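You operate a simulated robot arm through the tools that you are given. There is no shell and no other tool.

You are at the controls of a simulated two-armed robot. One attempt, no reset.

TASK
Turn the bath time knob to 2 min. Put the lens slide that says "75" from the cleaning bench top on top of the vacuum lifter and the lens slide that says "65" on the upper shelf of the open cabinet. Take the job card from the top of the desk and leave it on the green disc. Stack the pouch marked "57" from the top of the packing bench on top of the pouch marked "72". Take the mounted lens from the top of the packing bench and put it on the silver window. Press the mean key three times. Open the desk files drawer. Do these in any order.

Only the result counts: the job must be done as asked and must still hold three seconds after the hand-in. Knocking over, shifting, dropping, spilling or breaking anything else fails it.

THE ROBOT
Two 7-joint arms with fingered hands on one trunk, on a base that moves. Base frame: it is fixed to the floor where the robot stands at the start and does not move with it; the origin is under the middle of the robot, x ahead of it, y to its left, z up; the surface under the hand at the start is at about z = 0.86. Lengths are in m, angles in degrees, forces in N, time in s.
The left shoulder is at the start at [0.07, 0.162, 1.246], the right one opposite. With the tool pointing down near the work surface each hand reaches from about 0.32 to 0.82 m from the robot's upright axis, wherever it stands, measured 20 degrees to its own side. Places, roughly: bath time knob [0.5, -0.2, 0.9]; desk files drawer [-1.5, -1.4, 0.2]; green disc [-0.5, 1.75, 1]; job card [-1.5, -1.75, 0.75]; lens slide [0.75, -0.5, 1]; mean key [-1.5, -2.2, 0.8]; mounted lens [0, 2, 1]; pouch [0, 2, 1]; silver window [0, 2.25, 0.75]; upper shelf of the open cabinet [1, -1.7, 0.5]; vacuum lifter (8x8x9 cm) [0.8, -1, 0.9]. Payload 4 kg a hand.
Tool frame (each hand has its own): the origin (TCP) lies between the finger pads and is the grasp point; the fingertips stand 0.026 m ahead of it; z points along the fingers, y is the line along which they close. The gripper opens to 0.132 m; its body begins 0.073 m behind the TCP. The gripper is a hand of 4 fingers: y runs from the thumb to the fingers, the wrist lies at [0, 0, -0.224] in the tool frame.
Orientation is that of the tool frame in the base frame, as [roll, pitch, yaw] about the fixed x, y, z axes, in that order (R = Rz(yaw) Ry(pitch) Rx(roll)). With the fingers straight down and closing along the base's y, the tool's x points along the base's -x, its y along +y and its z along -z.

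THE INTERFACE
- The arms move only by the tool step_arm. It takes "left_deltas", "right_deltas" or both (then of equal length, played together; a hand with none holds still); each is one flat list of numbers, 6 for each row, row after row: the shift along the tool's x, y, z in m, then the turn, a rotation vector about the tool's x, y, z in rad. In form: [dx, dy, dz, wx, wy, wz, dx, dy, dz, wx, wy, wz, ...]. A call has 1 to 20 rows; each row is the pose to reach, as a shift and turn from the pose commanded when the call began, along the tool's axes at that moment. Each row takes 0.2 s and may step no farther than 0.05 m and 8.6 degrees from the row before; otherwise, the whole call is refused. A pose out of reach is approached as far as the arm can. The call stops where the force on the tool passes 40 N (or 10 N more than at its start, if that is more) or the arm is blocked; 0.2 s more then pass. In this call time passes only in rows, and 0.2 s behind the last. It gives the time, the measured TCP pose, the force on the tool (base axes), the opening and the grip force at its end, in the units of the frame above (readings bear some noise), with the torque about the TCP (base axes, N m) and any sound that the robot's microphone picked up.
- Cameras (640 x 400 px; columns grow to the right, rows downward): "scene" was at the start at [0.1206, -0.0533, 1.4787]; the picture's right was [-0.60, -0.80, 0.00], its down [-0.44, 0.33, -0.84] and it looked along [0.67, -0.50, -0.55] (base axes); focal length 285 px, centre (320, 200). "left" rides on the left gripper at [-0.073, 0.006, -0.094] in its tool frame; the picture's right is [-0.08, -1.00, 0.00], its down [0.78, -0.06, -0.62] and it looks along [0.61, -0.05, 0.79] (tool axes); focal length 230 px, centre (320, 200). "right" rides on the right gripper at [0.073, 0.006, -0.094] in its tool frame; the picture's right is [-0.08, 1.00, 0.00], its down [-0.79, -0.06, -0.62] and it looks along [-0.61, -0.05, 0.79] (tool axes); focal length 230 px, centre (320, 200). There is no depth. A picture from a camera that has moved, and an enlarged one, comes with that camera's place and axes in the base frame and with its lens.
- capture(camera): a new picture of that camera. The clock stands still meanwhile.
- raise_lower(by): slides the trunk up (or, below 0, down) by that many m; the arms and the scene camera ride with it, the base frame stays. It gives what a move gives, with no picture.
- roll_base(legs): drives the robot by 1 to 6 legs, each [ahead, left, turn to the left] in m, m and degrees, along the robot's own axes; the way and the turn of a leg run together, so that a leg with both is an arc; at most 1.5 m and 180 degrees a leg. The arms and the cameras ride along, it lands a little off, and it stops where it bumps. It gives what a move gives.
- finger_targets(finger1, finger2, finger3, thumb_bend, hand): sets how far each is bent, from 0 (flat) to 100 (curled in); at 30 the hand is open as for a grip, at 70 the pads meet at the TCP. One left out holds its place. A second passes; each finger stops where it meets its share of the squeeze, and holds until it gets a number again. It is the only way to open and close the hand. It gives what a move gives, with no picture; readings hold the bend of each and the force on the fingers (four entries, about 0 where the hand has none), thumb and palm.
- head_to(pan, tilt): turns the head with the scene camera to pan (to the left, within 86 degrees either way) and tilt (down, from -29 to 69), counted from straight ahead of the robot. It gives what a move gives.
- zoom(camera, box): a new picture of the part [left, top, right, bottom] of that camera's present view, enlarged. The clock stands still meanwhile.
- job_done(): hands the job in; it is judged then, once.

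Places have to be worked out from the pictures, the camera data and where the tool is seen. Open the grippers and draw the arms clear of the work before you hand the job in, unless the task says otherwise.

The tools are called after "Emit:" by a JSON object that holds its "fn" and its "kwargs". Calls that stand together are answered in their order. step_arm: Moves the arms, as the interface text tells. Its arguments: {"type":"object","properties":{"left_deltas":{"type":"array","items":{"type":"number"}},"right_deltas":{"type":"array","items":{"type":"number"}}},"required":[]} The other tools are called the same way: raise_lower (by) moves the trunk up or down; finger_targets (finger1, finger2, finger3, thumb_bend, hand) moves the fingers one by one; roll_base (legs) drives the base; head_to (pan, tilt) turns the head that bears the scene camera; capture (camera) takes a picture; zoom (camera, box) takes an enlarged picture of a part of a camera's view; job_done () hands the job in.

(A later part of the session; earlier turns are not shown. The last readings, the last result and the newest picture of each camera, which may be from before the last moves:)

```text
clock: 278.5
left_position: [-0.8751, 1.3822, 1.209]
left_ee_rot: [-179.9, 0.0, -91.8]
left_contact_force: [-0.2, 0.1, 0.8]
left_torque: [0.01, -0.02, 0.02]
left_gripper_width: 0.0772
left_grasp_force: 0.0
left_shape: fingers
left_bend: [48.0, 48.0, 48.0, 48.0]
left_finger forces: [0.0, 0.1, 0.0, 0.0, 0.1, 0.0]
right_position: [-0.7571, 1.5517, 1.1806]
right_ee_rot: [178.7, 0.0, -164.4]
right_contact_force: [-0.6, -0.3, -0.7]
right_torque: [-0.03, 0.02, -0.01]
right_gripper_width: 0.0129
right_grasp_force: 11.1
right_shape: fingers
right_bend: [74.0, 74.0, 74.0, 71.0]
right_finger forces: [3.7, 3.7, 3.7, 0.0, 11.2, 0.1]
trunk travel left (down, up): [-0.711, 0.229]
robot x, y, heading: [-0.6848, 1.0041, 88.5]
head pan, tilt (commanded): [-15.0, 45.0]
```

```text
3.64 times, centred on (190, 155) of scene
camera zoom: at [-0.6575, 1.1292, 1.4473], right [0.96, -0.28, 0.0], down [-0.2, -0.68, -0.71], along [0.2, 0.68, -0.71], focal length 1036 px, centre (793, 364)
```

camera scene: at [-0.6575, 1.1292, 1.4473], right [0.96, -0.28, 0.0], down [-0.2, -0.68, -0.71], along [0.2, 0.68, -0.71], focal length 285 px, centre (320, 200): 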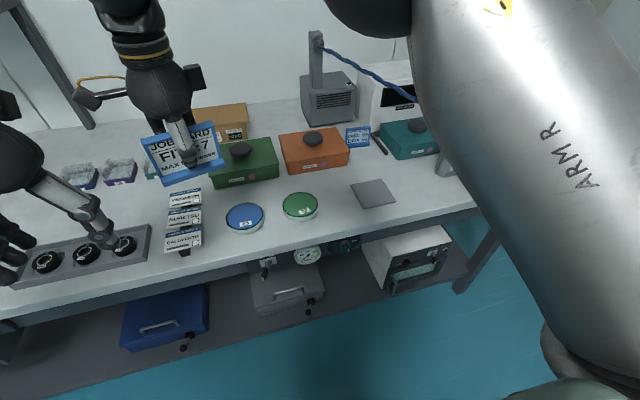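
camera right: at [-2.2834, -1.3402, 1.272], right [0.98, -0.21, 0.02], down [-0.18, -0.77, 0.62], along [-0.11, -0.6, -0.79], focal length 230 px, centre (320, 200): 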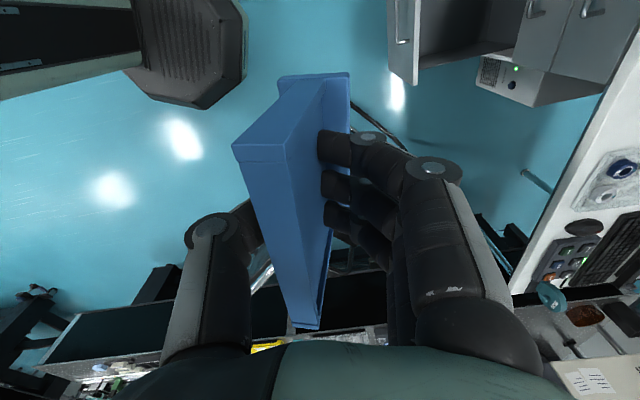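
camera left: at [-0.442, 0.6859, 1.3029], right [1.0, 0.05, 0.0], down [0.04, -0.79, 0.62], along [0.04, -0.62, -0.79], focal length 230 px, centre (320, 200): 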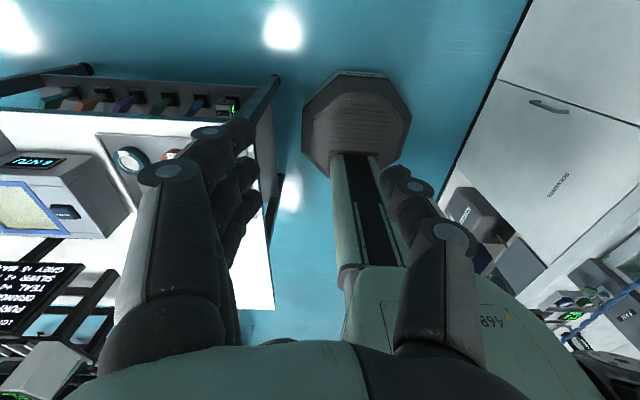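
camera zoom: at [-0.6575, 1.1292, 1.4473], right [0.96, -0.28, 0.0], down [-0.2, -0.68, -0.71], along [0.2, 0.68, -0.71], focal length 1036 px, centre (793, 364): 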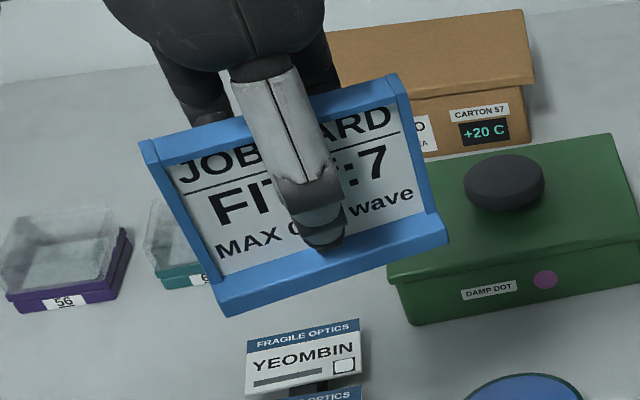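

The green disc's top centre is at about (-0.551, 1.684, 0.869). The card leans about 15° in the grip, so I roll the hand to level its base and come to a hover 6 cm above the disc.

Emit:
{"fn": "step_arm", "kwargs": {"right_deltas": [-0.0333, 0.0119, 0.02, 0.042, 0, 0, -0.0666, 0.0238, 0.045, 0.084, 0, 0, -0.0999, 0.0357, 0.075, 0.126, 0, 0, -0.1331, 0.0477, 0.105, 0.168, 0, 0, -0.1664, 0.0596, 0.135, 0.21, 0, 0, -0.1997, 0.0715, 0.165, 0.252, 0, 0, -0.233, 0.0834, 0.198, 0.293, 0, 0]}}

Emit:
{"fn": "capture", "kwargs": {"camera": "scene"}}

Emit:
{"fn": "capture", "kwargs": {"camera": "right"}}

```text
clock: 280.1
left_position: [-0.8755, 1.3849, 1.208]
left_ee_rot: [-179.9, -0.1, -91.8]
left_contact_force: [0.7, 1.1, 0.1]
left_torque: [0.03, 0.01, 0.02]
left_gripper_width: 0.0775
left_grasp_force: 0.2
left_shape: fingers
left_bend: [48.0, 48.0, 48.0, 48.0]
left_finger forces: [0.0, 0.0, 0.1, 0.0, 0.0, 0.0]
right_position: [-0.5852, 1.6168, 1.0053]
right_ee_rot: [-165.2, 0.0, -164.5]
right_contact_force: [0.6, 0.4, -0.7]
right_torque: [0.01, 0.02, -0.04]
right_gripper_width: 0.0128
right_grasp_force: 10.8
right_shape: fingers
right_bend: [74.0, 74.0, 74.0, 71.0]
right_finger forces: [3.5, 3.6, 3.7, 0.0, 10.7, 0.1]
right hand out of reach, approached as far as the arm can: row 4, 5, 6, 7
trunk travel left (down, up): [-0.711, 0.229]
robot x, y, heading: [-0.6811, 1.0004, 88.7]
head pan, tilt (commanded): [-15.0, 45.0]
```

```text
taken
camera scene: at [-0.6573, 1.131, 1.4471], right [0.96, -0.28, 0.0], down [-0.2, -0.68, -0.71], along [0.2, 0.68, -0.71], focal length 285 px, centre (320, 200)
```

scene: 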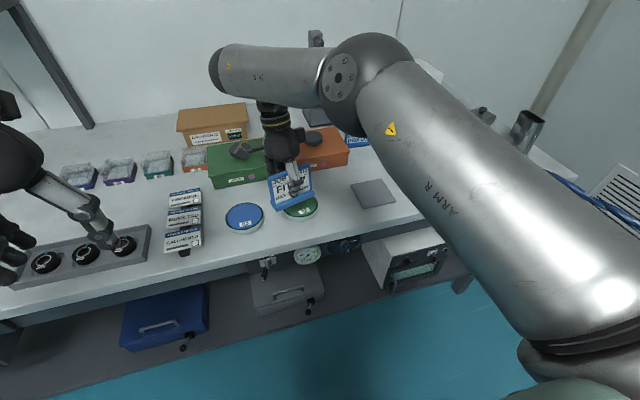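

```text
taken
camera right: at [-0.6628, 1.6249, 1.0934], right [-0.18, 0.95, -0.25], down [0.73, 0.31, 0.61], along [0.66, -0.07, -0.75], focal length 230 px, centre (320, 200)
```

right: 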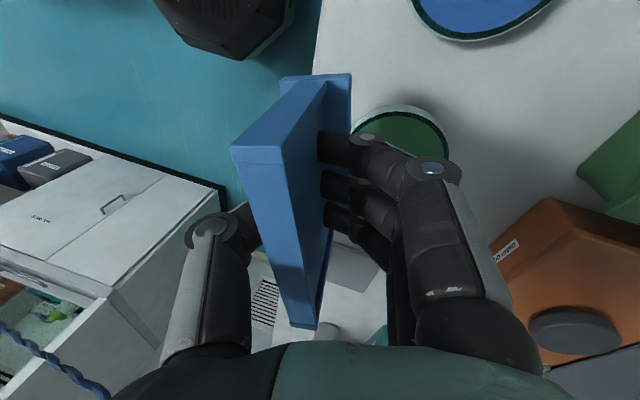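

The arm is at its limit here; I drive the base 8 cm forward, which also brings the card over the disc.

Emit:
{"fn": "roll_base", "kwargs": {"legs": [[0.08, 0, 0]]}}

Emit:
{"fn": "capture", "kwargs": {"camera": "right"}}

Emit:
{"fn": "zoom", "kwargs": {"camera": "scene", "box": [200, 100, 400, 260]}}

```text
clock: 281.1
left_position: [-0.8736, 1.46, 1.2096]
left_ee_rot: [-179.9, 0.2, -91.8]
left_contact_force: [0.0, 0.3, -1.0]
left_torque: [0.03, 0.0, 0.04]
left_gripper_width: 0.0773
left_grasp_force: 0.0
left_shape: fingers
left_bend: [48.0, 48.0, 48.0, 48.0]
left_finger forces: [0.0, 0.0, 0.0, 0.0, 0.1, 0.1]
right_position: [-0.5854, 1.6928, 1.0076]
right_ee_rot: [-165.4, 0.1, -164.3]
right_contact_force: [0.3, 0.4, -0.5]
right_torque: [0.0, -0.01, 0.01]
right_gripper_width: 0.0128
right_grasp_force: 11.0
right_shape: fingers
right_bend: [74.0, 74.0, 74.0, 71.0]
right_finger forces: [3.6, 3.6, 3.7, 0.0, 10.7, 0.0]
trunk travel left (down, up): [-0.711, 0.229]
robot x, y, heading: [-0.6796, 1.0789, 88.8]
head pan, tilt (commanded): [-15.0, 45.0]
```

```text
taken
camera right: at [-0.6627, 1.7011, 1.0957], right [-0.19, 0.95, -0.25], down [0.73, 0.3, 0.61], along [0.66, -0.07, -0.75], focal length 230 px, centre (320, 200)
```

right: 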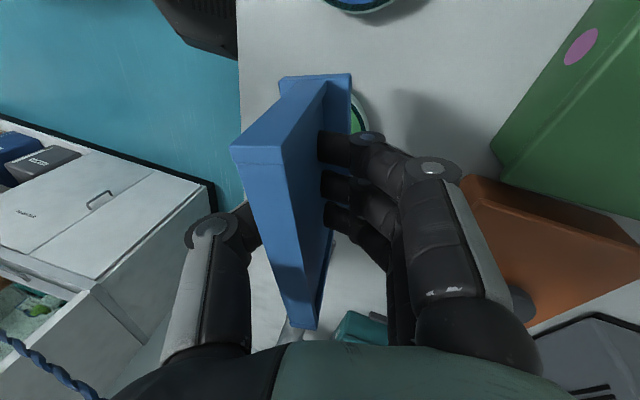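

```text
2.50 times, centred on (300, 180) of scene
camera zoom: at [-0.6558, 1.2063, 1.4475], right [0.96, -0.28, 0.0], down [-0.2, -0.68, -0.71], along [0.2, 0.68, -0.71], focal length 712 px, centre (370, 250)
```

zoom: 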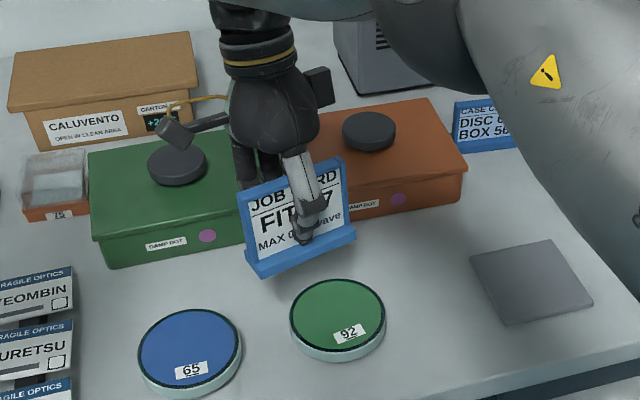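

The card is nearly over the disc. I shift 3 cm to the right and lower to about 3 cm above the disc.

Emit:
{"fn": "step_arm", "kwargs": {"right_deltas": [-0.0147, 0.004, 0.0274, 0, 0, 0, -0.0294, 0.0079, 0.0548, 0, 0, 0]}}

Emit:
{"fn": "capture", "kwargs": {"camera": "right"}}

Emit:
{"fn": "zoom", "kwargs": {"camera": "scene", "box": [220, 130, 380, 250]}}

```text
clock: 281.7
left_position: [-0.8746, 1.4619, 1.2097]
left_ee_rot: [-179.9, 0.0, -91.9]
left_contact_force: [1.1, 0.5, -0.3]
left_torque: [-0.02, 0.01, -0.02]
left_gripper_width: 0.0775
left_grasp_force: 0.1
left_shape: fingers
left_bend: [48.0, 48.0, 48.0, 48.0]
left_finger forces: [0.0, 0.0, 0.0, 0.0, 0.1, 0.0]
right_position: [-0.5573, 1.6994, 0.9516]
right_ee_rot: [-165.2, -0.2, -164.2]
right_contact_force: [0.4, 0.0, -0.1]
right_torque: [-0.01, 0.05, -0.03]
right_gripper_width: 0.0128
right_grasp_force: 11.2
right_shape: fingers
right_bend: [74.0, 74.0, 74.0, 71.0]
right_finger forces: [3.6, 3.7, 3.6, 0.0, 10.7, 0.0]
trunk travel left (down, up): [-0.711, 0.229]
robot x, y, heading: [-0.6791, 1.079, 88.7]
head pan, tilt (commanded): [-15.0, 45.0]
```

```text
taken
camera right: at [-0.6337, 1.7078, 1.0398], right [-0.19, 0.95, -0.25], down [0.73, 0.31, 0.61], along [0.66, -0.07, -0.75], focal length 230 px, centre (320, 200)
```

right: 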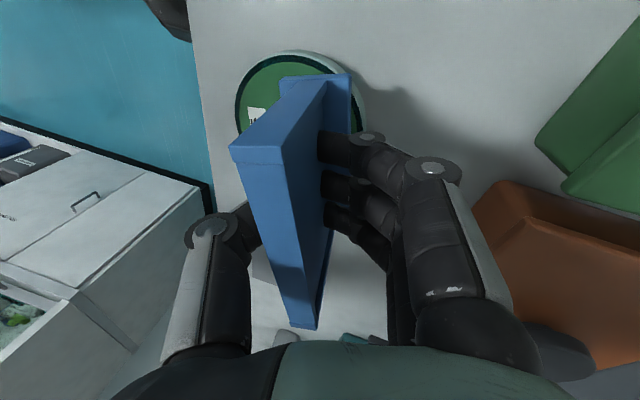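

```text
3.33 times, centred on (300, 190) of scene
camera zoom: at [-0.6548, 1.2093, 1.4472], right [0.96, -0.28, 0.0], down [-0.2, -0.68, -0.71], along [0.2, 0.68, -0.71], focal length 950 px, centre (387, 233)
```

zoom: 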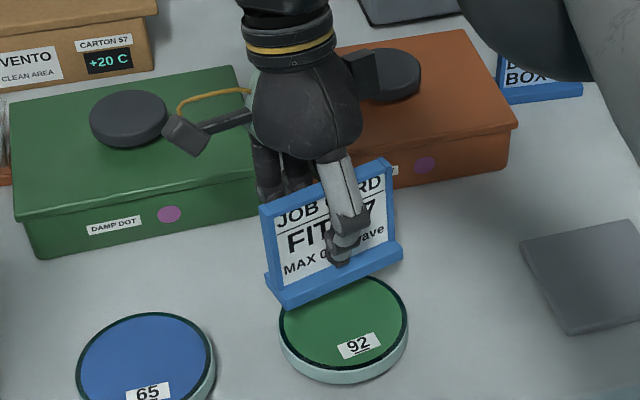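

I centre it (4 mm right, 9 mm nearer) and lower to just above the disc.

Emit:
{"fn": "step_arm", "kwargs": {"right_deltas": [-0.0014, -0.009, 0.003, 0, 0, 0, -0.0014, -0.0055, 0.017, 0, 0, 0, -0.0014, -0.0018, 0.0315, 0, 0, 0]}}

Emit:
{"fn": "zoom", "kwargs": {"camera": "scene", "box": [220, 130, 380, 250]}}

Emit:
{"fn": "capture", "kwargs": {"camera": "right"}}

```text
clock: 282.5
left_position: [-0.8747, 1.4591, 1.2114]
left_ee_rot: [-180.0, 0.1, -91.7]
left_contact_force: [-0.2, -0.3, 0.1]
left_torque: [-0.02, 0.0, -0.01]
left_gripper_width: 0.0776
left_grasp_force: 0.1
left_shape: fingers
left_bend: [48.0, 48.0, 48.0, 48.0]
left_finger forces: [0.1, 0.0, 0.1, 0.0, 0.0, 0.0]
right_position: [-0.5506, 1.6875, 0.9245]
right_ee_rot: [-165.7, 0.1, -164.4]
right_contact_force: [-0.2, 7.2, 17.1]
right_torque: [0.07, 0.03, -0.02]
right_gripper_width: 0.0129
right_grasp_force: 16.4
right_shape: fingers
right_bend: [75.0, 75.0, 75.0, 71.0]
right_finger forces: [6.5, 6.6, 6.3, 0.0, 13.2, 0.1]
trunk travel left (down, up): [-0.711, 0.229]
robot x, y, heading: [-0.6785, 1.0786, 88.5]
head pan, tilt (commanded): [-15.0, 45.0]
```

```text
3.33 times, centred on (300, 190) of scene
camera zoom: at [-0.6567, 1.2063, 1.4479], right [0.96, -0.28, 0.0], down [-0.2, -0.68, -0.71], along [0.2, 0.68, -0.71], focal length 950 px, centre (387, 233)
```

zoom: 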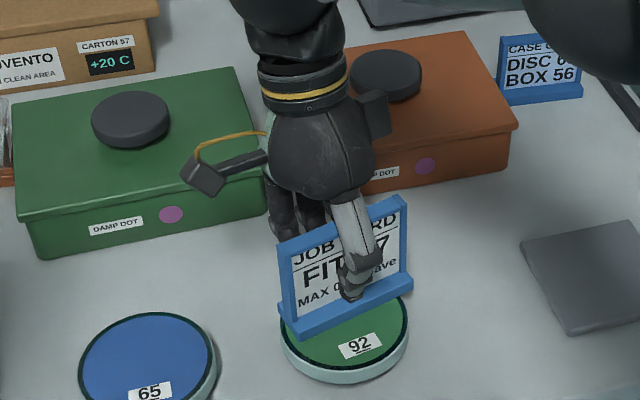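

```text
taken
camera right: at [-0.6295, 1.6959, 1.0127], right [-0.19, 0.95, -0.25], down [0.73, 0.3, 0.61], along [0.66, -0.06, -0.75], focal length 230 px, centre (320, 200)
```

right: 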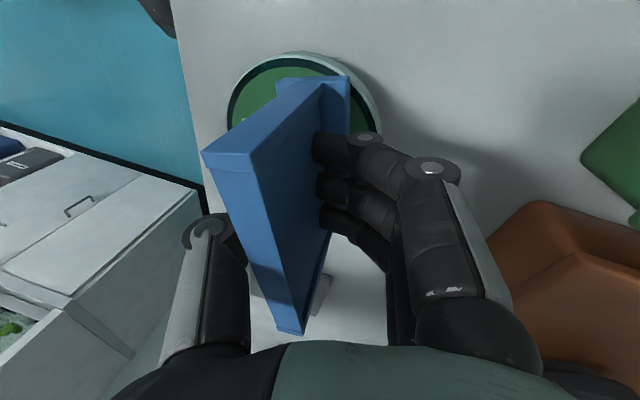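

The card touched earlier than expected and levelled itself in the grip, but it sits about 1.5 cm too far back. I lift 1.5 cm and look closely.

Emit:
{"fn": "step_arm", "kwargs": {"right_deltas": [0, -0.0019, -0.0073, 0, 0, 0, 0, -0.0038, -0.0145, 0, 0, 0]}}

Emit:
{"fn": "zoom", "kwargs": {"camera": "scene", "box": [250, 170, 350, 240]}}

Emit:
{"fn": "zoom", "kwargs": {"camera": "right", "box": [200, 40, 400, 340]}}

```text
clock: 283.1
left_position: [-0.8738, 1.4611, 1.2108]
left_ee_rot: [-179.9, 0.0, -91.8]
left_contact_force: [0.2, 0.6, -0.6]
left_torque: [-0.01, -0.01, 0.03]
left_gripper_width: 0.0775
left_grasp_force: 0.0
left_shape: fingers
left_bend: [48.0, 48.0, 48.0, 48.0]
left_finger forces: [0.1, 0.1, 0.0, 0.1, 0.0, 0.0]
right_position: [-0.5509, 1.6871, 0.9364]
right_ee_rot: [-165.3, 0.0, -164.2]
right_contact_force: [0.7, 0.3, 0.5]
right_torque: [0.01, 0.02, -0.02]
right_gripper_width: 0.0133
right_grasp_force: 11.2
right_shape: fingers
right_bend: [75.0, 75.0, 75.0, 71.0]
right_finger forces: [3.7, 3.7, 3.7, 0.1, 11.0, 0.0]
trunk travel left (down, up): [-0.711, 0.229]
robot x, y, heading: [-0.6786, 1.079, 88.6]
head pan, tilt (commanded): [-15.0, 45.0]
```

```text
5.71 times, centred on (300, 205) of scene
camera zoom: at [-0.6559, 1.2075, 1.4472], right [0.96, -0.28, 0.0], down [-0.2, -0.68, -0.71], along [0.2, 0.68, -0.71], focal length 1628 px, centre (434, 171)
```

zoom: 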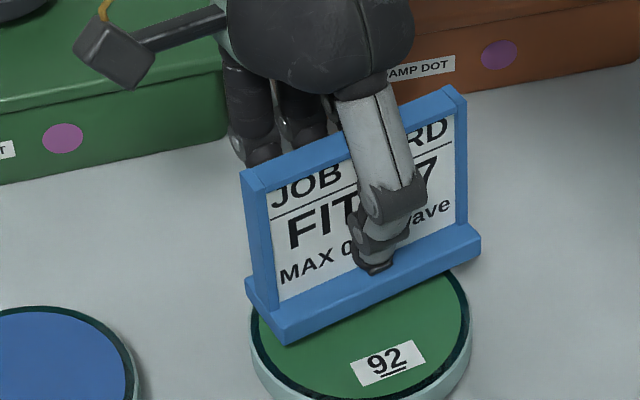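

```text
1.33 times, centred on (300, 190) of right
camera zoom: at [-0.6294, 1.6953, 1.0238], right [-0.19, 0.95, -0.25], down [0.73, 0.31, 0.61], along [0.66, -0.07, -0.75], focal length 307 px, centre (347, 213)
```

zoom: 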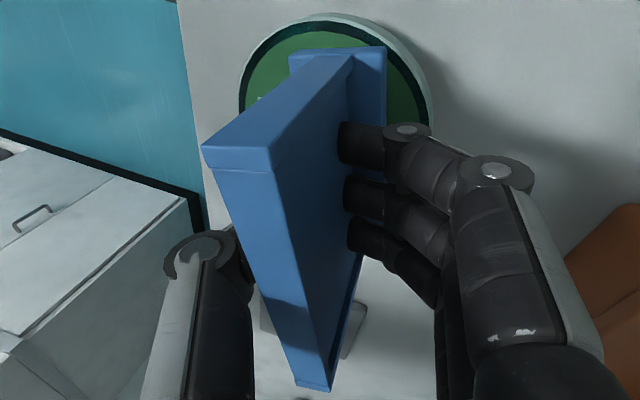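

Re-measuring shows the card is 10 cm tall and now upright; its base is about 2 cm behind the disc's centre. I shift it toward the robot and set it down again.

Emit:
{"fn": "step_arm", "kwargs": {"right_deltas": [0.0062, -0.0089, 0.0023, 0, 0, 0, 0.0124, -0.0178, 0.0046, 0, 0, 0, 0.0124, -0.0165, 0.0097, 0, 0, 0, 0.0124, -0.0155, 0.0137, 0, 0, 0]}}

Emit:
{"fn": "zoom", "kwargs": {"camera": "scene", "box": [250, 170, 350, 240]}}

Emit:
{"fn": "capture", "kwargs": {"camera": "right"}}

```text
clock: 284.1
left_position: [-0.8736, 1.4601, 1.2092]
left_ee_rot: [-180.0, -0.1, -91.8]
left_contact_force: [-0.4, -0.3, 0.1]
left_torque: [0.01, 0.0, 0.0]
left_gripper_width: 0.0772
left_grasp_force: 0.1
left_shape: fingers
left_bend: [48.0, 48.0, 48.0, 48.0]
left_finger forces: [0.1, 0.0, 0.0, 0.0, 0.0, 0.1]
right_position: [-0.5574, 1.6677, 0.9263]
right_ee_rot: [-165.5, -0.1, -164.3]
right_contact_force: [-0.4, 1.0, 0.1]
right_torque: [-0.02, -0.02, 0.02]
right_gripper_width: 0.0132
right_grasp_force: 10.9
right_shape: fingers
right_bend: [75.0, 75.0, 75.0, 71.0]
right_finger forces: [3.7, 3.7, 3.8, 0.0, 11.1, 0.0]
trunk travel left (down, up): [-0.711, 0.229]
robot x, y, heading: [-0.6772, 1.0781, 89.0]
head pan, tilt (commanded): [-15.0, 45.0]
```

```text
5.71 times, centred on (300, 205) of scene
camera zoom: at [-0.6555, 1.2084, 1.4473], right [0.96, -0.28, 0.0], down [-0.2, -0.68, -0.71], along [0.2, 0.68, -0.71], focal length 1628 px, centre (434, 171)
```

zoom: 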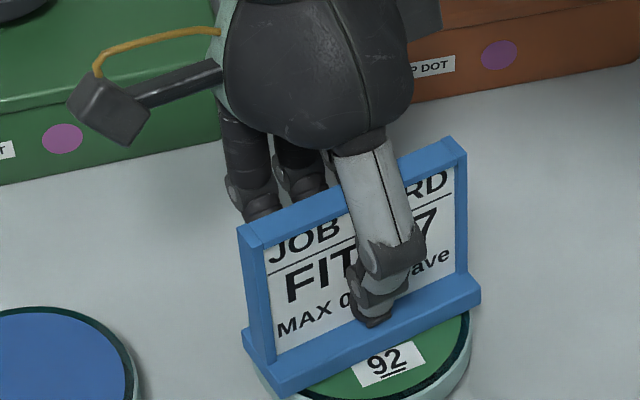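

```text
taken
camera right: at [-0.6355, 1.6749, 1.0146], right [-0.19, 0.95, -0.25], down [0.73, 0.31, 0.61], along [0.66, -0.07, -0.75], focal length 230 px, centre (320, 200)
```

right: 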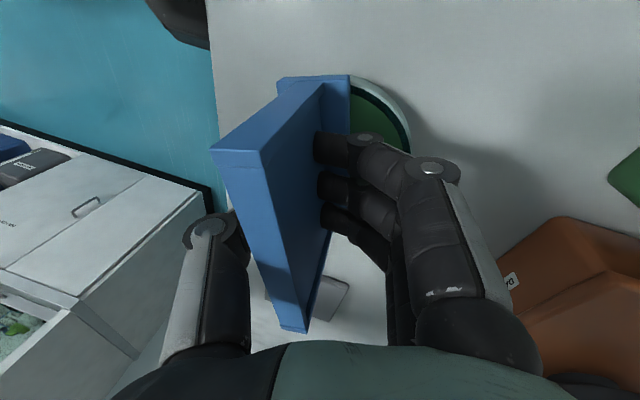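

The card's base now sits centrally over the disc. I lower the last millimetres until contact.

Emit:
{"fn": "step_arm", "kwargs": {"right_deltas": [0, 0.0005, 0.002, 0, 0, 0, 0, 0.001, 0.0039, 0, 0, 0]}}

Emit:
{"fn": "step_arm", "kwargs": {"right_deltas": [0, 0.0005, 0.0015, 0, 0, 0]}}

```text
clock: 284.7
left_position: [-0.8735, 1.4594, 1.2107]
left_ee_rot: [-179.9, 0.1, -91.9]
left_contact_force: [-0.2, 0.4, -0.1]
left_torque: [-0.02, 0.0, -0.03]
left_gripper_width: 0.0774
left_grasp_force: 0.1
left_shape: fingers
left_bend: [48.0, 48.0, 48.0, 48.0]
left_finger forces: [0.0, 0.0, 0.0, 0.1, 0.1, 0.0]
right_position: [-0.5586, 1.666, 0.9236]
right_ee_rot: [-165.5, 0.0, -164.3]
right_contact_force: [2.3, 0.5, 14.8]
right_torque: [-0.05, -0.04, 0.03]
right_gripper_width: 0.0129
right_grasp_force: 14.9
right_shape: fingers
right_bend: [75.0, 75.0, 75.0, 70.0]
right_finger forces: [5.0, 5.0, 4.8, 0.0, 14.3, 0.0]
trunk travel left (down, up): [-0.711, 0.229]
robot x, y, heading: [-0.6769, 1.0809, 88.7]
head pan, tilt (commanded): [-15.0, 45.0]
```

```text
clock: 285.1
left_position: [-0.875, 1.4597, 1.2096]
left_ee_rot: [-179.8, 0.2, -91.7]
left_contact_force: [0.2, -0.9, 0.2]
left_torque: [-0.01, 0.01, 0.01]
left_gripper_width: 0.0775
left_grasp_force: 0.1
left_shape: fingers
left_bend: [48.0, 48.0, 48.0, 48.0]
left_finger forces: [0.0, 0.0, 0.0, 0.0, 0.0, 0.0]
right_position: [-0.5576, 1.6658, 0.9243]
right_ee_rot: [-165.6, 0.0, -164.4]
right_contact_force: [0.5, 3.8, 19.9]
right_torque: [-0.03, 0.0, -0.01]
right_gripper_width: 0.013
right_grasp_force: 16.7
right_shape: fingers
right_bend: [76.0, 76.0, 76.0, 70.0]
right_finger forces: [6.2, 6.1, 6.0, 0.0, 15.2, 0.0]
trunk travel left (down, up): [-0.711, 0.229]
robot x, y, heading: [-0.6815, 1.0781, 88.5]
head pan, tilt (commanded): [-15.0, 45.0]
```

Firm, torque-free contact (20 N), so the base is flat on the disc. I ease up 3 mm and release in small steps.

Emit:
{"fn": "step_arm", "kwargs": {"right_deltas": [0, -0.0008, -0.003, 0, 0, 0]}}

Emit:
{"fn": "finger_targets", "kwargs": {"hand": "right", "finger1": 70, "finger2": 70, "finger3": 70, "thumb_bend": 66}}

Emit:
{"fn": "capture", "kwargs": {"camera": "right"}}

Emit:
{"fn": "zoom", "kwargs": {"camera": "scene", "box": [250, 170, 350, 240]}}

```text
clock: 285.5
left_position: [-0.8743, 1.4604, 1.2101]
left_ee_rot: [-179.9, 0.0, -91.7]
left_contact_force: [-0.1, 1.0, 0.2]
left_torque: [0.03, 0.0, -0.04]
left_gripper_width: 0.0776
left_grasp_force: 0.0
left_shape: fingers
left_bend: [48.0, 48.0, 48.0, 48.0]
left_finger forces: [0.0, 0.0, 0.0, 0.0, 0.0, 0.0]
right_position: [-0.5578, 1.6661, 0.9243]
right_ee_rot: [-165.3, 0.0, -164.2]
right_contact_force: [0.4, 3.2, 7.8]
right_torque: [0.0, 0.02, 0.01]
right_gripper_width: 0.0129
right_grasp_force: 13.1
right_shape: fingers
right_bend: [75.0, 75.0, 75.0, 70.0]
right_finger forces: [4.8, 5.0, 5.0, 0.0, 12.1, 0.1]
trunk travel left (down, up): [-0.711, 0.229]
robot x, y, heading: [-0.6759, 1.081, 88.9]
head pan, tilt (commanded): [-15.0, 45.0]
```

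```text
clock: 286.5
left_position: [-0.8744, 1.4611, 1.2099]
left_ee_rot: [-179.9, 0.0, -91.9]
left_contact_force: [0.2, -1.0, 0.6]
left_torque: [0.02, -0.03, 0.01]
left_gripper_width: 0.0776
left_grasp_force: 0.1
left_shape: fingers
left_bend: [48.0, 48.0, 48.0, 48.0]
left_finger forces: [0.0, 0.0, 0.1, 0.1, 0.0, 0.0]
right_position: [-0.5579, 1.666, 0.9247]
right_ee_rot: [-165.5, 0.0, -164.3]
right_contact_force: [-0.6, 1.0, 9.1]
right_torque: [-0.01, -0.03, 0.02]
right_gripper_width: 0.0161
right_grasp_force: 5.2
right_shape: fingers
right_bend: [71.0, 71.0, 71.0, 66.0]
right_finger forces: [3.6, 3.5, 3.5, 0.0, 0.1, 0.0]
trunk travel left (down, up): [-0.711, 0.229]
robot x, y, heading: [-0.6755, 1.0784, 88.7]
head pan, tilt (commanded): [-15.0, 45.0]
```

```text
taken
camera right: at [-0.6359, 1.674, 1.0127], right [-0.19, 0.95, -0.25], down [0.73, 0.31, 0.61], along [0.66, -0.07, -0.75], focal length 230 px, centre (320, 200)
```

right: 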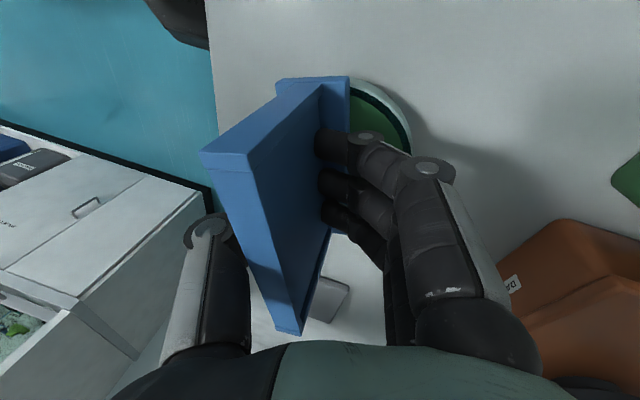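

```text
5.71 times, centred on (300, 205) of scene
camera zoom: at [-0.656, 1.2077, 1.4473], right [0.96, -0.28, 0.0], down [-0.2, -0.68, -0.71], along [0.2, 0.68, -0.71], focal length 1628 px, centre (434, 171)
```

zoom: 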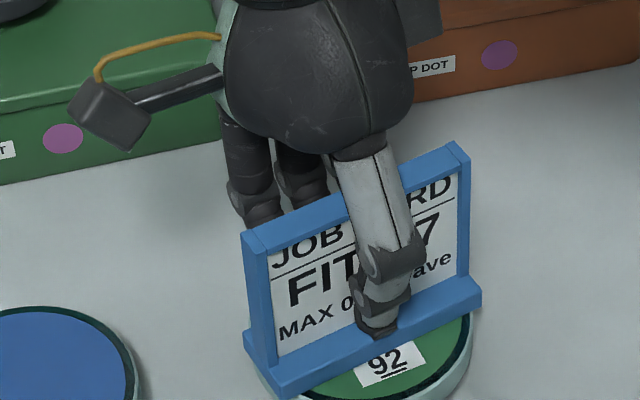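

The thumb is off; the fingertips still rest on the card's foot. I raise 4 mm and open further.

Emit:
{"fn": "step_arm", "kwargs": {"right_deltas": [0, -0.001, -0.004, 0, 0, 0]}}

Emit:
{"fn": "finger_targets", "kwargs": {"hand": "right", "finger1": 62, "finger2": 62, "finger3": 62, "thumb_bend": 56}}

Emit:
{"fn": "capture", "kwargs": {"camera": "right"}}

Emit:
{"fn": "zoom", "kwargs": {"camera": "scene", "box": [250, 170, 350, 240]}}

```text
clock: 286.9
left_position: [-0.8742, 1.4604, 1.2089]
left_ee_rot: [-180.0, 0.0, -91.8]
left_contact_force: [0.2, 0.2, 0.1]
left_torque: [-0.02, 0.0, 0.02]
left_gripper_width: 0.0774
left_grasp_force: 0.0
left_shape: fingers
left_bend: [48.0, 48.0, 48.0, 48.0]
left_finger forces: [0.1, 0.1, 0.0, 0.0, 0.1, 0.0]
right_position: [-0.557, 1.6655, 0.9272]
right_ee_rot: [-165.3, -0.1, -164.3]
right_contact_force: [-0.1, -0.1, 0.6]
right_torque: [0.03, 0.02, -0.01]
right_gripper_width: 0.0177
right_grasp_force: 0.2
right_shape: fingers
right_bend: [70.0, 70.0, 70.0, 66.0]
right_finger forces: [0.2, 0.3, 0.3, 0.0, 0.0, 0.0]
trunk travel left (down, up): [-0.711, 0.229]
robot x, y, heading: [-0.6774, 1.0789, 88.6]
head pan, tilt (commanded): [-15.0, 45.0]
```

```text
clock: 287.9
left_position: [-0.873, 1.4595, 1.2101]
left_ee_rot: [-179.9, 0.1, -91.7]
left_contact_force: [0.0, 0.0, 0.0]
left_torque: [0.01, 0.0, -0.04]
left_gripper_width: 0.0774
left_grasp_force: 0.0
left_shape: fingers
left_bend: [48.0, 48.0, 48.0, 48.0]
left_finger forces: [0.1, 0.0, 0.0, 0.0, 0.0, 0.0]
right_position: [-0.5576, 1.6639, 0.9298]
right_ee_rot: [-165.5, 0.0, -164.4]
right_contact_force: [2.9, -0.2, 17.8]
right_torque: [0.12, -0.07, 0.0]
right_gripper_width: 0.0351
right_grasp_force: 9.4
right_shape: fingers
right_bend: [67.0, 67.0, 67.0, 56.0]
right_finger forces: [6.1, 6.0, 5.8, 0.0, 0.1, 0.0]
trunk travel left (down, up): [-0.711, 0.229]
robot x, y, heading: [-0.6767, 1.0782, 88.7]
head pan, tilt (commanded): [-15.0, 45.0]
```

```text
taken
camera right: at [-0.6353, 1.673, 1.0178], right [-0.19, 0.95, -0.25], down [0.73, 0.3, 0.61], along [0.66, -0.07, -0.75], focal length 230 px, centre (320, 200)
```

right: 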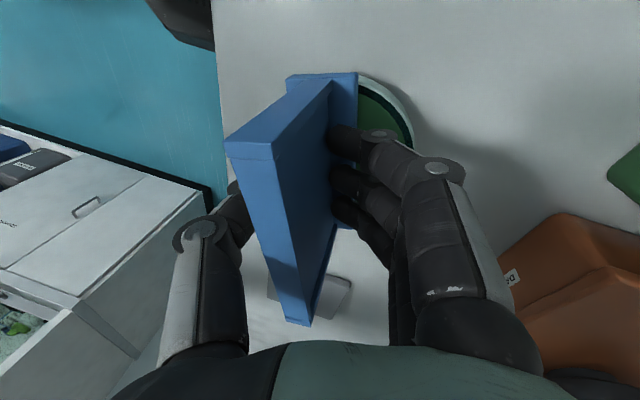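

```text
5.71 times, centred on (300, 205) of scene
camera zoom: at [-0.6559, 1.2061, 1.4475], right [0.96, -0.28, 0.0], down [-0.2, -0.68, -0.71], along [0.2, 0.68, -0.71], focal length 1628 px, centre (434, 171)
```

zoom: 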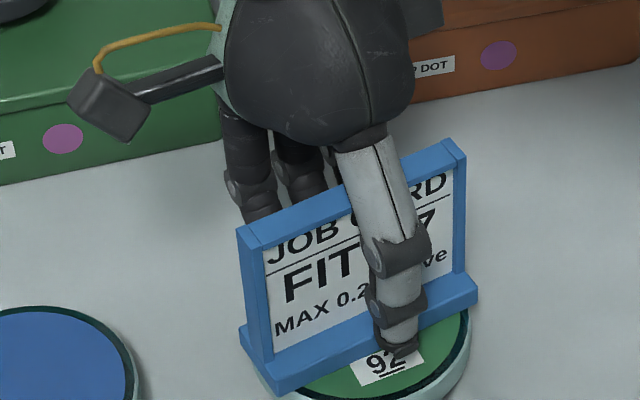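

Opening lengthens the fingers against the card's foot. I raise the hand 1.5 cm before opening further.

Emit:
{"fn": "step_arm", "kwargs": {"right_deltas": [0, -0.0013, -0.005, 0, 0, 0, 0, -0.0026, -0.01, 0, 0, 0, 0, -0.0038, -0.0145, 0, 0, 0]}}

Emit:
{"fn": "finger_targets", "kwargs": {"hand": "right", "finger1": 56, "finger2": 56, "finger3": 56, "thumb_bend": 52}}

Emit:
{"fn": "capture", "kwargs": {"camera": "right"}}

Emit:
{"fn": "zoom", "kwargs": {"camera": "scene", "box": [250, 170, 350, 240]}}

```text
clock: 288.7
left_position: [-0.8738, 1.4604, 1.2101]
left_ee_rot: [-179.9, 0.0, -91.8]
left_contact_force: [0.2, 1.0, 0.0]
left_torque: [0.0, 0.01, 0.0]
left_gripper_width: 0.0775
left_grasp_force: 0.0
left_shape: fingers
left_bend: [48.0, 48.0, 48.0, 48.0]
left_finger forces: [0.1, 0.0, 0.0, 0.0, 0.1, 0.0]
right_position: [-0.5573, 1.6658, 0.9436]
right_ee_rot: [-165.4, -0.1, -164.3]
right_contact_force: [0.0, -0.2, 0.1]
right_torque: [0.03, -0.01, 0.0]
right_gripper_width: 0.0417
right_grasp_force: 0.1
right_shape: fingers
right_bend: [62.0, 62.0, 62.0, 56.0]
right_finger forces: [0.0, 0.0, 0.1, 0.0, 0.1, 0.1]
trunk travel left (down, up): [-0.711, 0.229]
robot x, y, heading: [-0.6785, 1.0803, 88.6]
head pan, tilt (commanded): [-15.0, 45.0]
```

```text
clock: 289.7
left_position: [-0.8738, 1.4614, 1.2096]
left_ee_rot: [-179.8, 0.0, -91.8]
left_contact_force: [0.1, 0.3, -0.1]
left_torque: [-0.02, 0.03, 0.03]
left_gripper_width: 0.0775
left_grasp_force: 0.0
left_shape: fingers
left_bend: [48.0, 48.0, 48.0, 48.0]
left_finger forces: [0.0, 0.0, 0.0, 0.1, 0.1, 0.0]
right_position: [-0.5567, 1.6655, 0.9448]
right_ee_rot: [-165.4, 0.0, -164.3]
right_contact_force: [-0.1, 0.4, -0.3]
right_torque: [0.0, -0.03, 0.02]
right_gripper_width: 0.0573
right_grasp_force: 0.1
right_shape: fingers
right_bend: [56.0, 56.0, 56.0, 52.0]
right_finger forces: [0.0, 0.1, 0.1, 0.1, 0.0, 0.1]
trunk travel left (down, up): [-0.711, 0.229]
robot x, y, heading: [-0.6831, 1.0837, 88.7]
head pan, tilt (commanded): [-15.0, 45.0]
```

```text
taken
camera right: at [-0.635, 1.6738, 1.0321], right [-0.19, 0.95, -0.25], down [0.73, 0.31, 0.61], along [0.66, -0.07, -0.75], focal length 230 px, centre (320, 200)
```

right: 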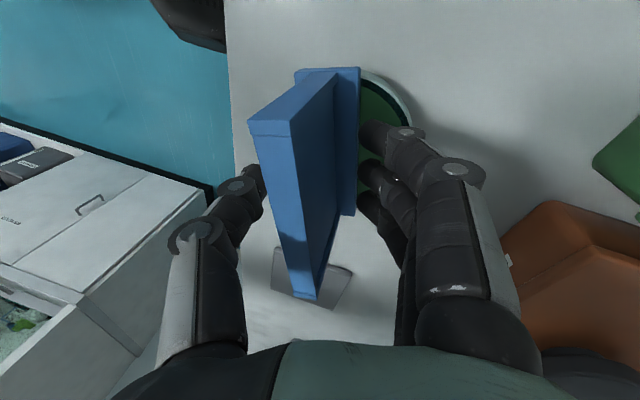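

```text
5.71 times, centred on (300, 205) of scene
camera zoom: at [-0.6557, 1.2085, 1.4472], right [0.96, -0.28, 0.0], down [-0.2, -0.68, -0.71], along [0.2, 0.68, -0.71], focal length 1628 px, centre (434, 171)
```

zoom: 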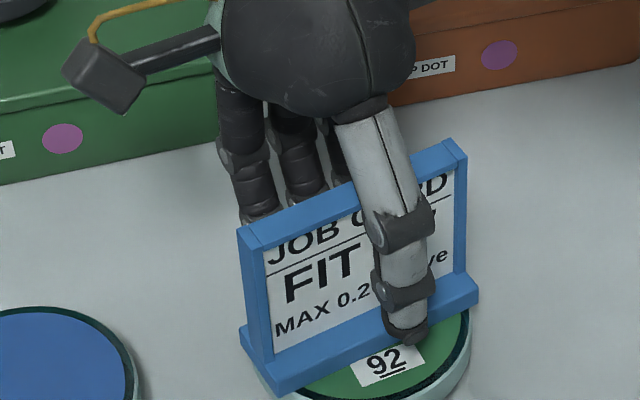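

The card stands free on the green disc. I raise the hand straight up 20 cm and check.

Emit:
{"fn": "step_arm", "kwargs": {"right_deltas": [0, -0.0076, -0.029, 0, 0, 0, 0, -0.0176, -0.0677, 0, 0, 0, 0, -0.0277, -0.1064, 0, 0, 0, 0, -0.0378, -0.1452, 0, 0, 0, 0, -0.0504, -0.1935, 0, 0, 0]}}

Emit:
{"fn": "finger_targets", "kwargs": {"hand": "right", "finger1": 30, "finger2": 30, "finger3": 30, "thumb_bend": 30}}

Emit:
{"fn": "capture", "kwargs": {"camera": "scene"}}

```text
clock: 290.9
left_position: [-0.8737, 1.4608, 1.21]
left_ee_rot: [-179.8, 0.1, -91.7]
left_contact_force: [-0.5, -0.8, 0.3]
left_torque: [0.02, -0.03, 0.01]
left_gripper_width: 0.0775
left_grasp_force: 0.0
left_shape: fingers
left_bend: [48.0, 48.0, 48.0, 48.0]
left_finger forces: [0.1, 0.0, 0.0, 0.0, 0.1, 0.0]
right_position: [-0.5604, 1.6649, 1.1071]
right_ee_rot: [-165.5, -0.1, -164.3]
right_contact_force: [0.3, 0.3, -0.9]
right_torque: [0.03, -0.01, 0.0]
right_gripper_width: 0.057
right_grasp_force: 0.1
right_shape: fingers
right_bend: [56.0, 56.0, 56.0, 52.0]
right_finger forces: [0.0, 0.0, 0.0, 0.0, 0.0, 0.1]
right hand out of reach, approached as far as the arm can: row 5
trunk travel left (down, up): [-0.711, 0.229]
robot x, y, heading: [-0.678, 1.0754, 88.7]
head pan, tilt (commanded): [-15.0, 45.0]
```

```text
clock: 291.9
left_position: [-0.8742, 1.4619, 1.2106]
left_ee_rot: [-179.9, 0.0, -91.7]
left_contact_force: [-0.4, 0.4, 1.4]
left_torque: [0.01, -0.03, 0.02]
left_gripper_width: 0.0778
left_grasp_force: 0.0
left_shape: fingers
left_bend: [48.0, 48.0, 48.0, 48.0]
left_finger forces: [0.0, 0.0, 0.0, 0.0, 0.0, 0.1]
right_position: [-0.5607, 1.6658, 1.1054]
right_ee_rot: [-165.3, 0.0, -164.4]
right_contact_force: [-1.1, 0.2, 0.3]
right_torque: [-0.02, 0.0, -0.03]
right_gripper_width: 0.1359
right_grasp_force: 0.1
right_shape: fingers
right_bend: [30.0, 30.0, 30.0, 30.0]
right_finger forces: [0.0, 0.0, 0.0, 0.1, 0.1, 0.0]
trunk travel left (down, up): [-0.711, 0.229]
robot x, y, heading: [-0.6804, 1.0765, 88.6]
head pan, tilt (commanded): [-15.0, 45.0]
```

```text
taken
camera scene: at [-0.6559, 1.2083, 1.4472], right [0.96, -0.28, 0.0], down [-0.2, -0.68, -0.71], along [0.2, 0.68, -0.71], focal length 285 px, centre (320, 200)
```

scene: 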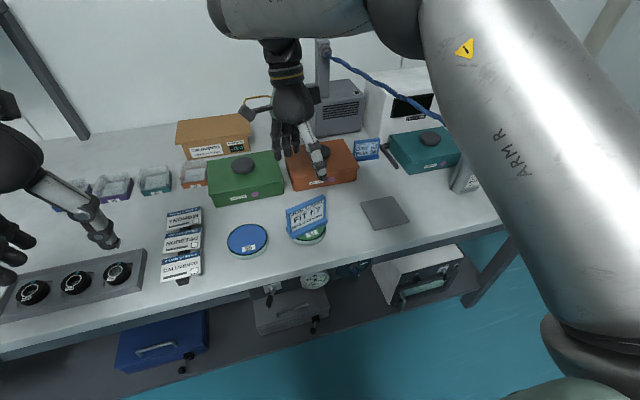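

The job card stands on the green disc. I retract the right hand and shift the robot to the right to examine the other items.

Emit:
{"fn": "step_arm", "kwargs": {"right_deltas": [0.0001, -0.03, -0.02, -0.03, 0, 0, 0.0002, -0.07, -0.03, -0.075, 0, 0, 0.0003, -0.11, -0.035, -0.12, 0, 0, 0.0005, -0.155, -0.035, -0.165, 0, 0, 0.0006, -0.2, -0.0354, -0.21, 0, 0, 0.0007, -0.2409, -0.0354, -0.255, 0, 0]}}

Emit:
{"fn": "roll_base", "kwargs": {"legs": [[0, -0.3, 0]]}}

Emit:
{"fn": "head_to", "kwargs": {"pan": -20, "tilt": 40}}

Emit:
{"fn": "capture", "kwargs": {"camera": "scene"}}

Emit:
{"fn": "capture", "kwargs": {"camera": "right"}}

```text
clock: 293.3
left_position: [-0.873, 1.4594, 1.2108]
left_ee_rot: [-179.9, 0.1, -91.7]
left_contact_force: [1.1, -0.4, 0.0]
left_torque: [0.08, 0.0, 0.02]
left_gripper_width: 0.0776
left_grasp_force: 0.0
left_shape: fingers
left_bend: [48.0, 48.0, 48.0, 48.0]
left_finger forces: [0.0, 0.0, 0.0, 0.0, 0.1, 0.0]
right_position: [-0.4974, 1.4468, 1.2025]
right_ee_rot: [179.9, 0.0, -164.2]
right_contact_force: [-0.3, -0.6, -0.4]
right_torque: [0.05, 0.01, 0.03]
right_gripper_width: 0.1358
right_grasp_force: 0.0
right_shape: fingers
right_bend: [30.0, 30.0, 30.0, 30.0]
right_finger forces: [0.0, 0.0, 0.0, 0.0, 0.0, 0.0]
trunk travel left (down, up): [-0.711, 0.229]
robot x, y, heading: [-0.6798, 1.0837, 88.8]
head pan, tilt (commanded): [-15.0, 45.0]
```

```text
clock: 295.4
left_position: [-0.5781, 1.4536, 1.2087]
left_ee_rot: [-179.7, 0.0, -91.5]
left_contact_force: [0.0, -0.1, 0.4]
left_torque: [-0.03, -0.03, -0.01]
left_gripper_width: 0.0776
left_grasp_force: 0.0
left_shape: fingers
left_bend: [48.0, 48.0, 48.0, 48.0]
left_finger forces: [0.1, 0.0, 0.0, 0.0, 0.1, 0.0]
right_position: [-0.2042, 1.4439, 1.2024]
right_ee_rot: [-179.9, 0.1, -164.0]
right_contact_force: [-0.8, 0.0, -0.2]
right_torque: [-0.01, -0.06, 0.02]
right_gripper_width: 0.136
right_grasp_force: 0.0
right_shape: fingers
right_bend: [30.0, 30.0, 30.0, 30.0]
right_finger forces: [0.0, 0.0, 0.0, 0.1, 0.1, 0.1]
trunk travel left (down, up): [-0.711, 0.229]
robot x, y, heading: [-0.3835, 1.0724, 89.1]
head pan, tilt (commanded): [-15.0, 45.0]
```

```text
clock: 296.0
left_position: [-0.5767, 1.4544, 1.2091]
left_ee_rot: [-179.9, 0.0, -91.4]
left_contact_force: [0.4, 0.0, 0.0]
left_torque: [0.02, 0.01, 0.0]
left_gripper_width: 0.0777
left_grasp_force: 0.1
left_shape: fingers
left_bend: [48.0, 48.0, 48.0, 48.0]
left_finger forces: [0.1, 0.1, 0.0, 0.0, 0.0, 0.0]
right_position: [-0.2015, 1.4432, 1.2019]
right_ee_rot: [-180.0, 0.0, -164.1]
right_contact_force: [-0.8, -0.2, -0.5]
right_torque: [-0.02, 0.0, -0.03]
right_gripper_width: 0.1358
right_grasp_force: 0.1
right_shape: fingers
right_bend: [30.0, 30.0, 30.0, 30.0]
right_finger forces: [0.0, 0.0, 0.1, 0.0, 0.0, 0.1]
trunk travel left (down, up): [-0.711, 0.229]
robot x, y, heading: [-0.3849, 1.0769, 88.9]
head pan, tilt (commanded): [-20.0, 40.0]
```

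```text
taken
camera scene: at [-0.35, 1.2038, 1.4544], right [0.93, -0.36, 0.0], down [-0.23, -0.6, -0.77], along [0.27, 0.71, -0.64], focal length 285 px, centre (320, 200)
```

scene: 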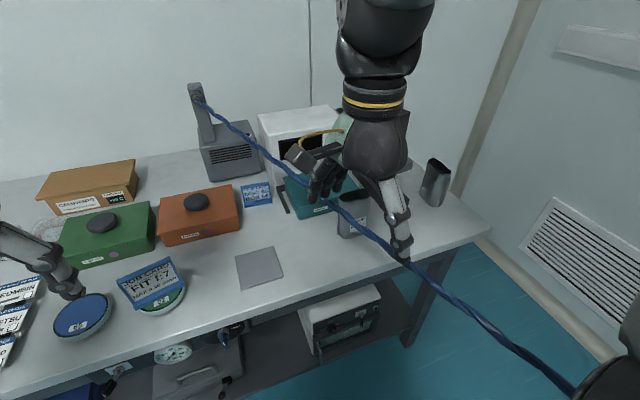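

```text
taken
camera right: at [-0.273, 1.4288, 1.2946], right [-0.2, 0.98, 0.0], down [0.77, 0.16, 0.62], along [0.6, 0.12, -0.79], focal length 230 px, centre (320, 200)
```

right: 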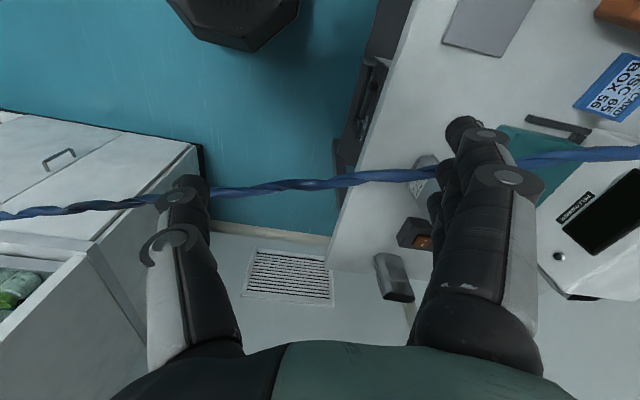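

I raise the trunk 0.2 m for a better vantage point and more clearance above the hose, and bring the right hand left out of the view.

Emit:
{"fn": "raise_lower", "kwargs": {"by": 0.2}}

Emit:
{"fn": "step_arm", "kwargs": {"right_deltas": [0.0404, -0.0001, 0, 0, 0, 0, 0.08, 0.0, 0, 0, 0, 0, 0.12, 0.0, 0, 0, 0, 0, 0.16, 0.0, 0, 0, 0, 0, 0.2, 0.0, 0, 0, 0, 0]}}

Emit:
{"fn": "head_to", "kwargs": {"pan": -25, "tilt": 42}}

Emit:
{"fn": "capture", "kwargs": {"camera": "scene"}}

```text
clock: 298.2
left_position: [-0.5777, 1.4547, 1.4095]
left_ee_rot: [-179.8, 0.0, -91.5]
left_contact_force: [0.3, 0.1, -0.4]
left_torque: [0.02, -0.03, 0.01]
left_gripper_width: 0.0775
left_grasp_force: 0.1
left_shape: fingers
left_bend: [48.0, 48.0, 48.0, 48.0]
left_finger forces: [0.0, 0.0, 0.0, 0.0, 0.0, 0.0]
right_position: [-0.2016, 1.4439, 1.4019]
right_ee_rot: [180.0, 0.0, -164.1]
right_contact_force: [-1.1, 0.2, 0.6]
right_torque: [-0.01, 0.0, -0.05]
right_gripper_width: 0.136
right_grasp_force: 0.0
right_shape: fingers
right_bend: [30.0, 30.0, 30.0, 30.0]
right_finger forces: [0.0, 0.0, 0.1, 0.1, 0.0, 0.0]
trunk travel left (down, up): [-0.911, 0.029]
robot x, y, heading: [-0.3804, 1.0719, 89.0]
head pan, tilt (commanded): [-20.0, 40.0]
```

```text
clock: 299.4
left_position: [-0.5825, 1.4537, 1.409]
left_ee_rot: [-179.8, 0.0, -91.4]
left_contact_force: [-0.9, -0.7, 0.0]
left_torque: [0.04, 0.01, 0.0]
left_gripper_width: 0.0775
left_grasp_force: 0.0
left_shape: fingers
left_bend: [48.0, 48.0, 48.0, 48.0]
left_finger forces: [0.1, 0.0, 0.0, 0.0, 0.0, 0.0]
right_position: [-0.373, 1.4174, 1.4295]
right_ee_rot: [-179.9, 0.1, -164.0]
right_contact_force: [-0.3, 0.8, 0.1]
right_torque: [0.0, -0.05, 0.03]
right_gripper_width: 0.1362
right_grasp_force: 0.0
right_shape: fingers
right_bend: [30.0, 30.0, 30.0, 30.0]
right_finger forces: [0.0, 0.0, 0.0, 0.0, 0.0, 0.0]
right hand out of reach, approached as far as the arm can: row 3, 4, 5
trunk travel left (down, up): [-0.911, 0.029]
robot x, y, heading: [-0.3813, 1.0737, 89.1]
head pan, tilt (commanded): [-20.0, 40.0]
```

```text
clock: 300.1
left_position: [-0.5799, 1.4543, 1.4097]
left_ee_rot: [-179.8, 0.0, -91.4]
left_contact_force: [0.1, -0.5, 0.5]
left_torque: [-0.02, -0.02, 0.0]
left_gripper_width: 0.0776
left_grasp_force: 0.0
left_shape: fingers
left_bend: [48.0, 48.0, 48.0, 48.0]
left_finger forces: [0.1, 0.0, 0.0, 0.0, 0.0, 0.1]
right_position: [-0.3703, 1.4174, 1.4293]
right_ee_rot: [-179.9, 0.1, -164.0]
right_contact_force: [-0.1, 0.0, 1.2]
right_torque: [0.03, 0.02, 0.01]
right_gripper_width: 0.1359
right_grasp_force: 0.1
right_shape: fingers
right_bend: [30.0, 30.0, 30.0, 30.0]
right_finger forces: [0.0, 0.1, 0.0, 0.0, 0.0, 0.1]
trunk travel left (down, up): [-0.911, 0.029]
robot x, y, heading: [-0.3817, 1.0743, 89.0]
head pan, tilt (commanded): [-25.0, 42.0]
```

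```text
taken
camera scene: at [-0.3461, 1.1995, 1.6516], right [0.9, -0.44, 0.0], down [-0.29, -0.6, -0.74], along [0.33, 0.67, -0.67], focal length 285 px, centre (320, 200)
```

scene: 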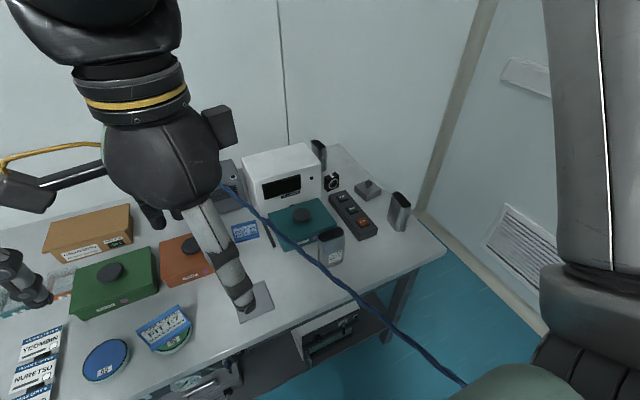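

Now the right part of the bench is in view. I zoom on the pouches, lens and plates there.

Emit:
{"fn": "zoom", "kwargs": {"camera": "scene", "box": [220, 130, 430, 290]}}

Emit:
{"fn": "zoom", "kwargs": {"camera": "scene", "box": [300, 130, 420, 240]}}

Emit:
{"fn": "zoom", "kwargs": {"camera": "scene", "box": [210, 210, 350, 330]}}

```text
2.50 times, centred on (325, 210) of scene
camera zoom: at [-0.3461, 1.1995, 1.6516], right [0.9, -0.44, 0.0], down [-0.29, -0.6, -0.74], along [0.33, 0.67, -0.67], focal length 712 px, centre (308, 175)
```

zoom: 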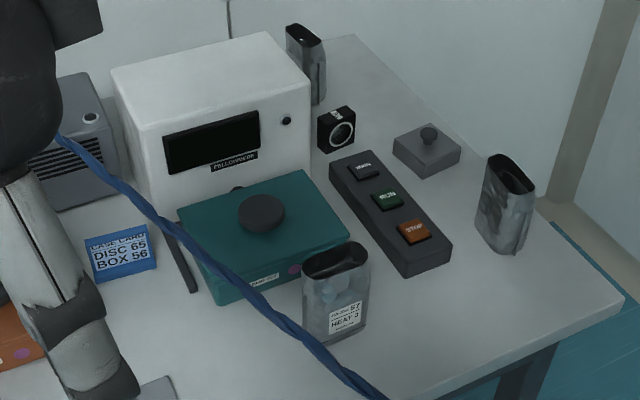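

```text
3.64 times, centred on (360, 185) of scene
camera zoom: at [-0.3461, 1.1995, 1.6516], right [0.9, -0.44, 0.0], down [-0.29, -0.6, -0.74], along [0.33, 0.67, -0.67], focal length 1036 px, centre (174, 254)
```

zoom: 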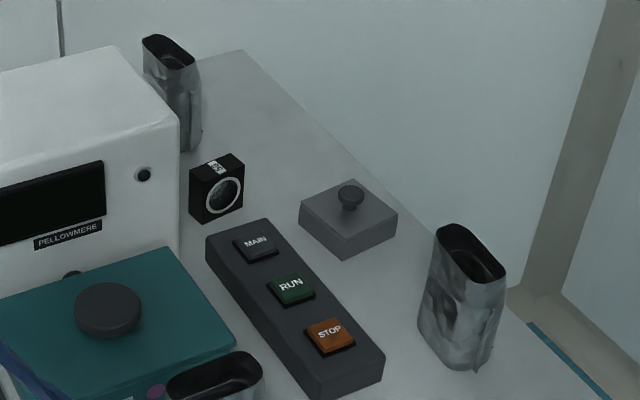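

```text
3.33 times, centred on (280, 270) of scene
camera zoom: at [-0.3461, 1.1995, 1.6516], right [0.9, -0.44, 0.0], down [-0.29, -0.6, -0.74], along [0.33, 0.67, -0.67], focal length 950 px, centre (453, -33)
```

zoom: 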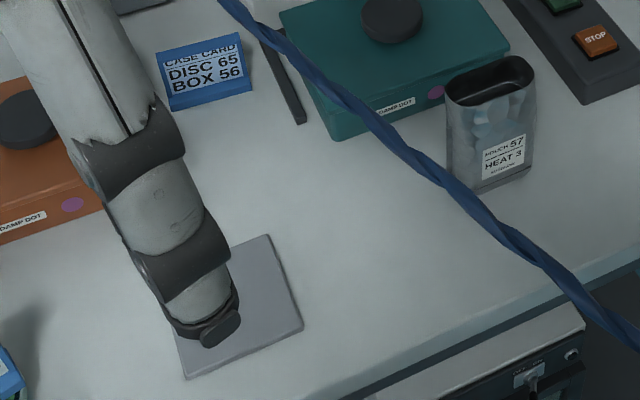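

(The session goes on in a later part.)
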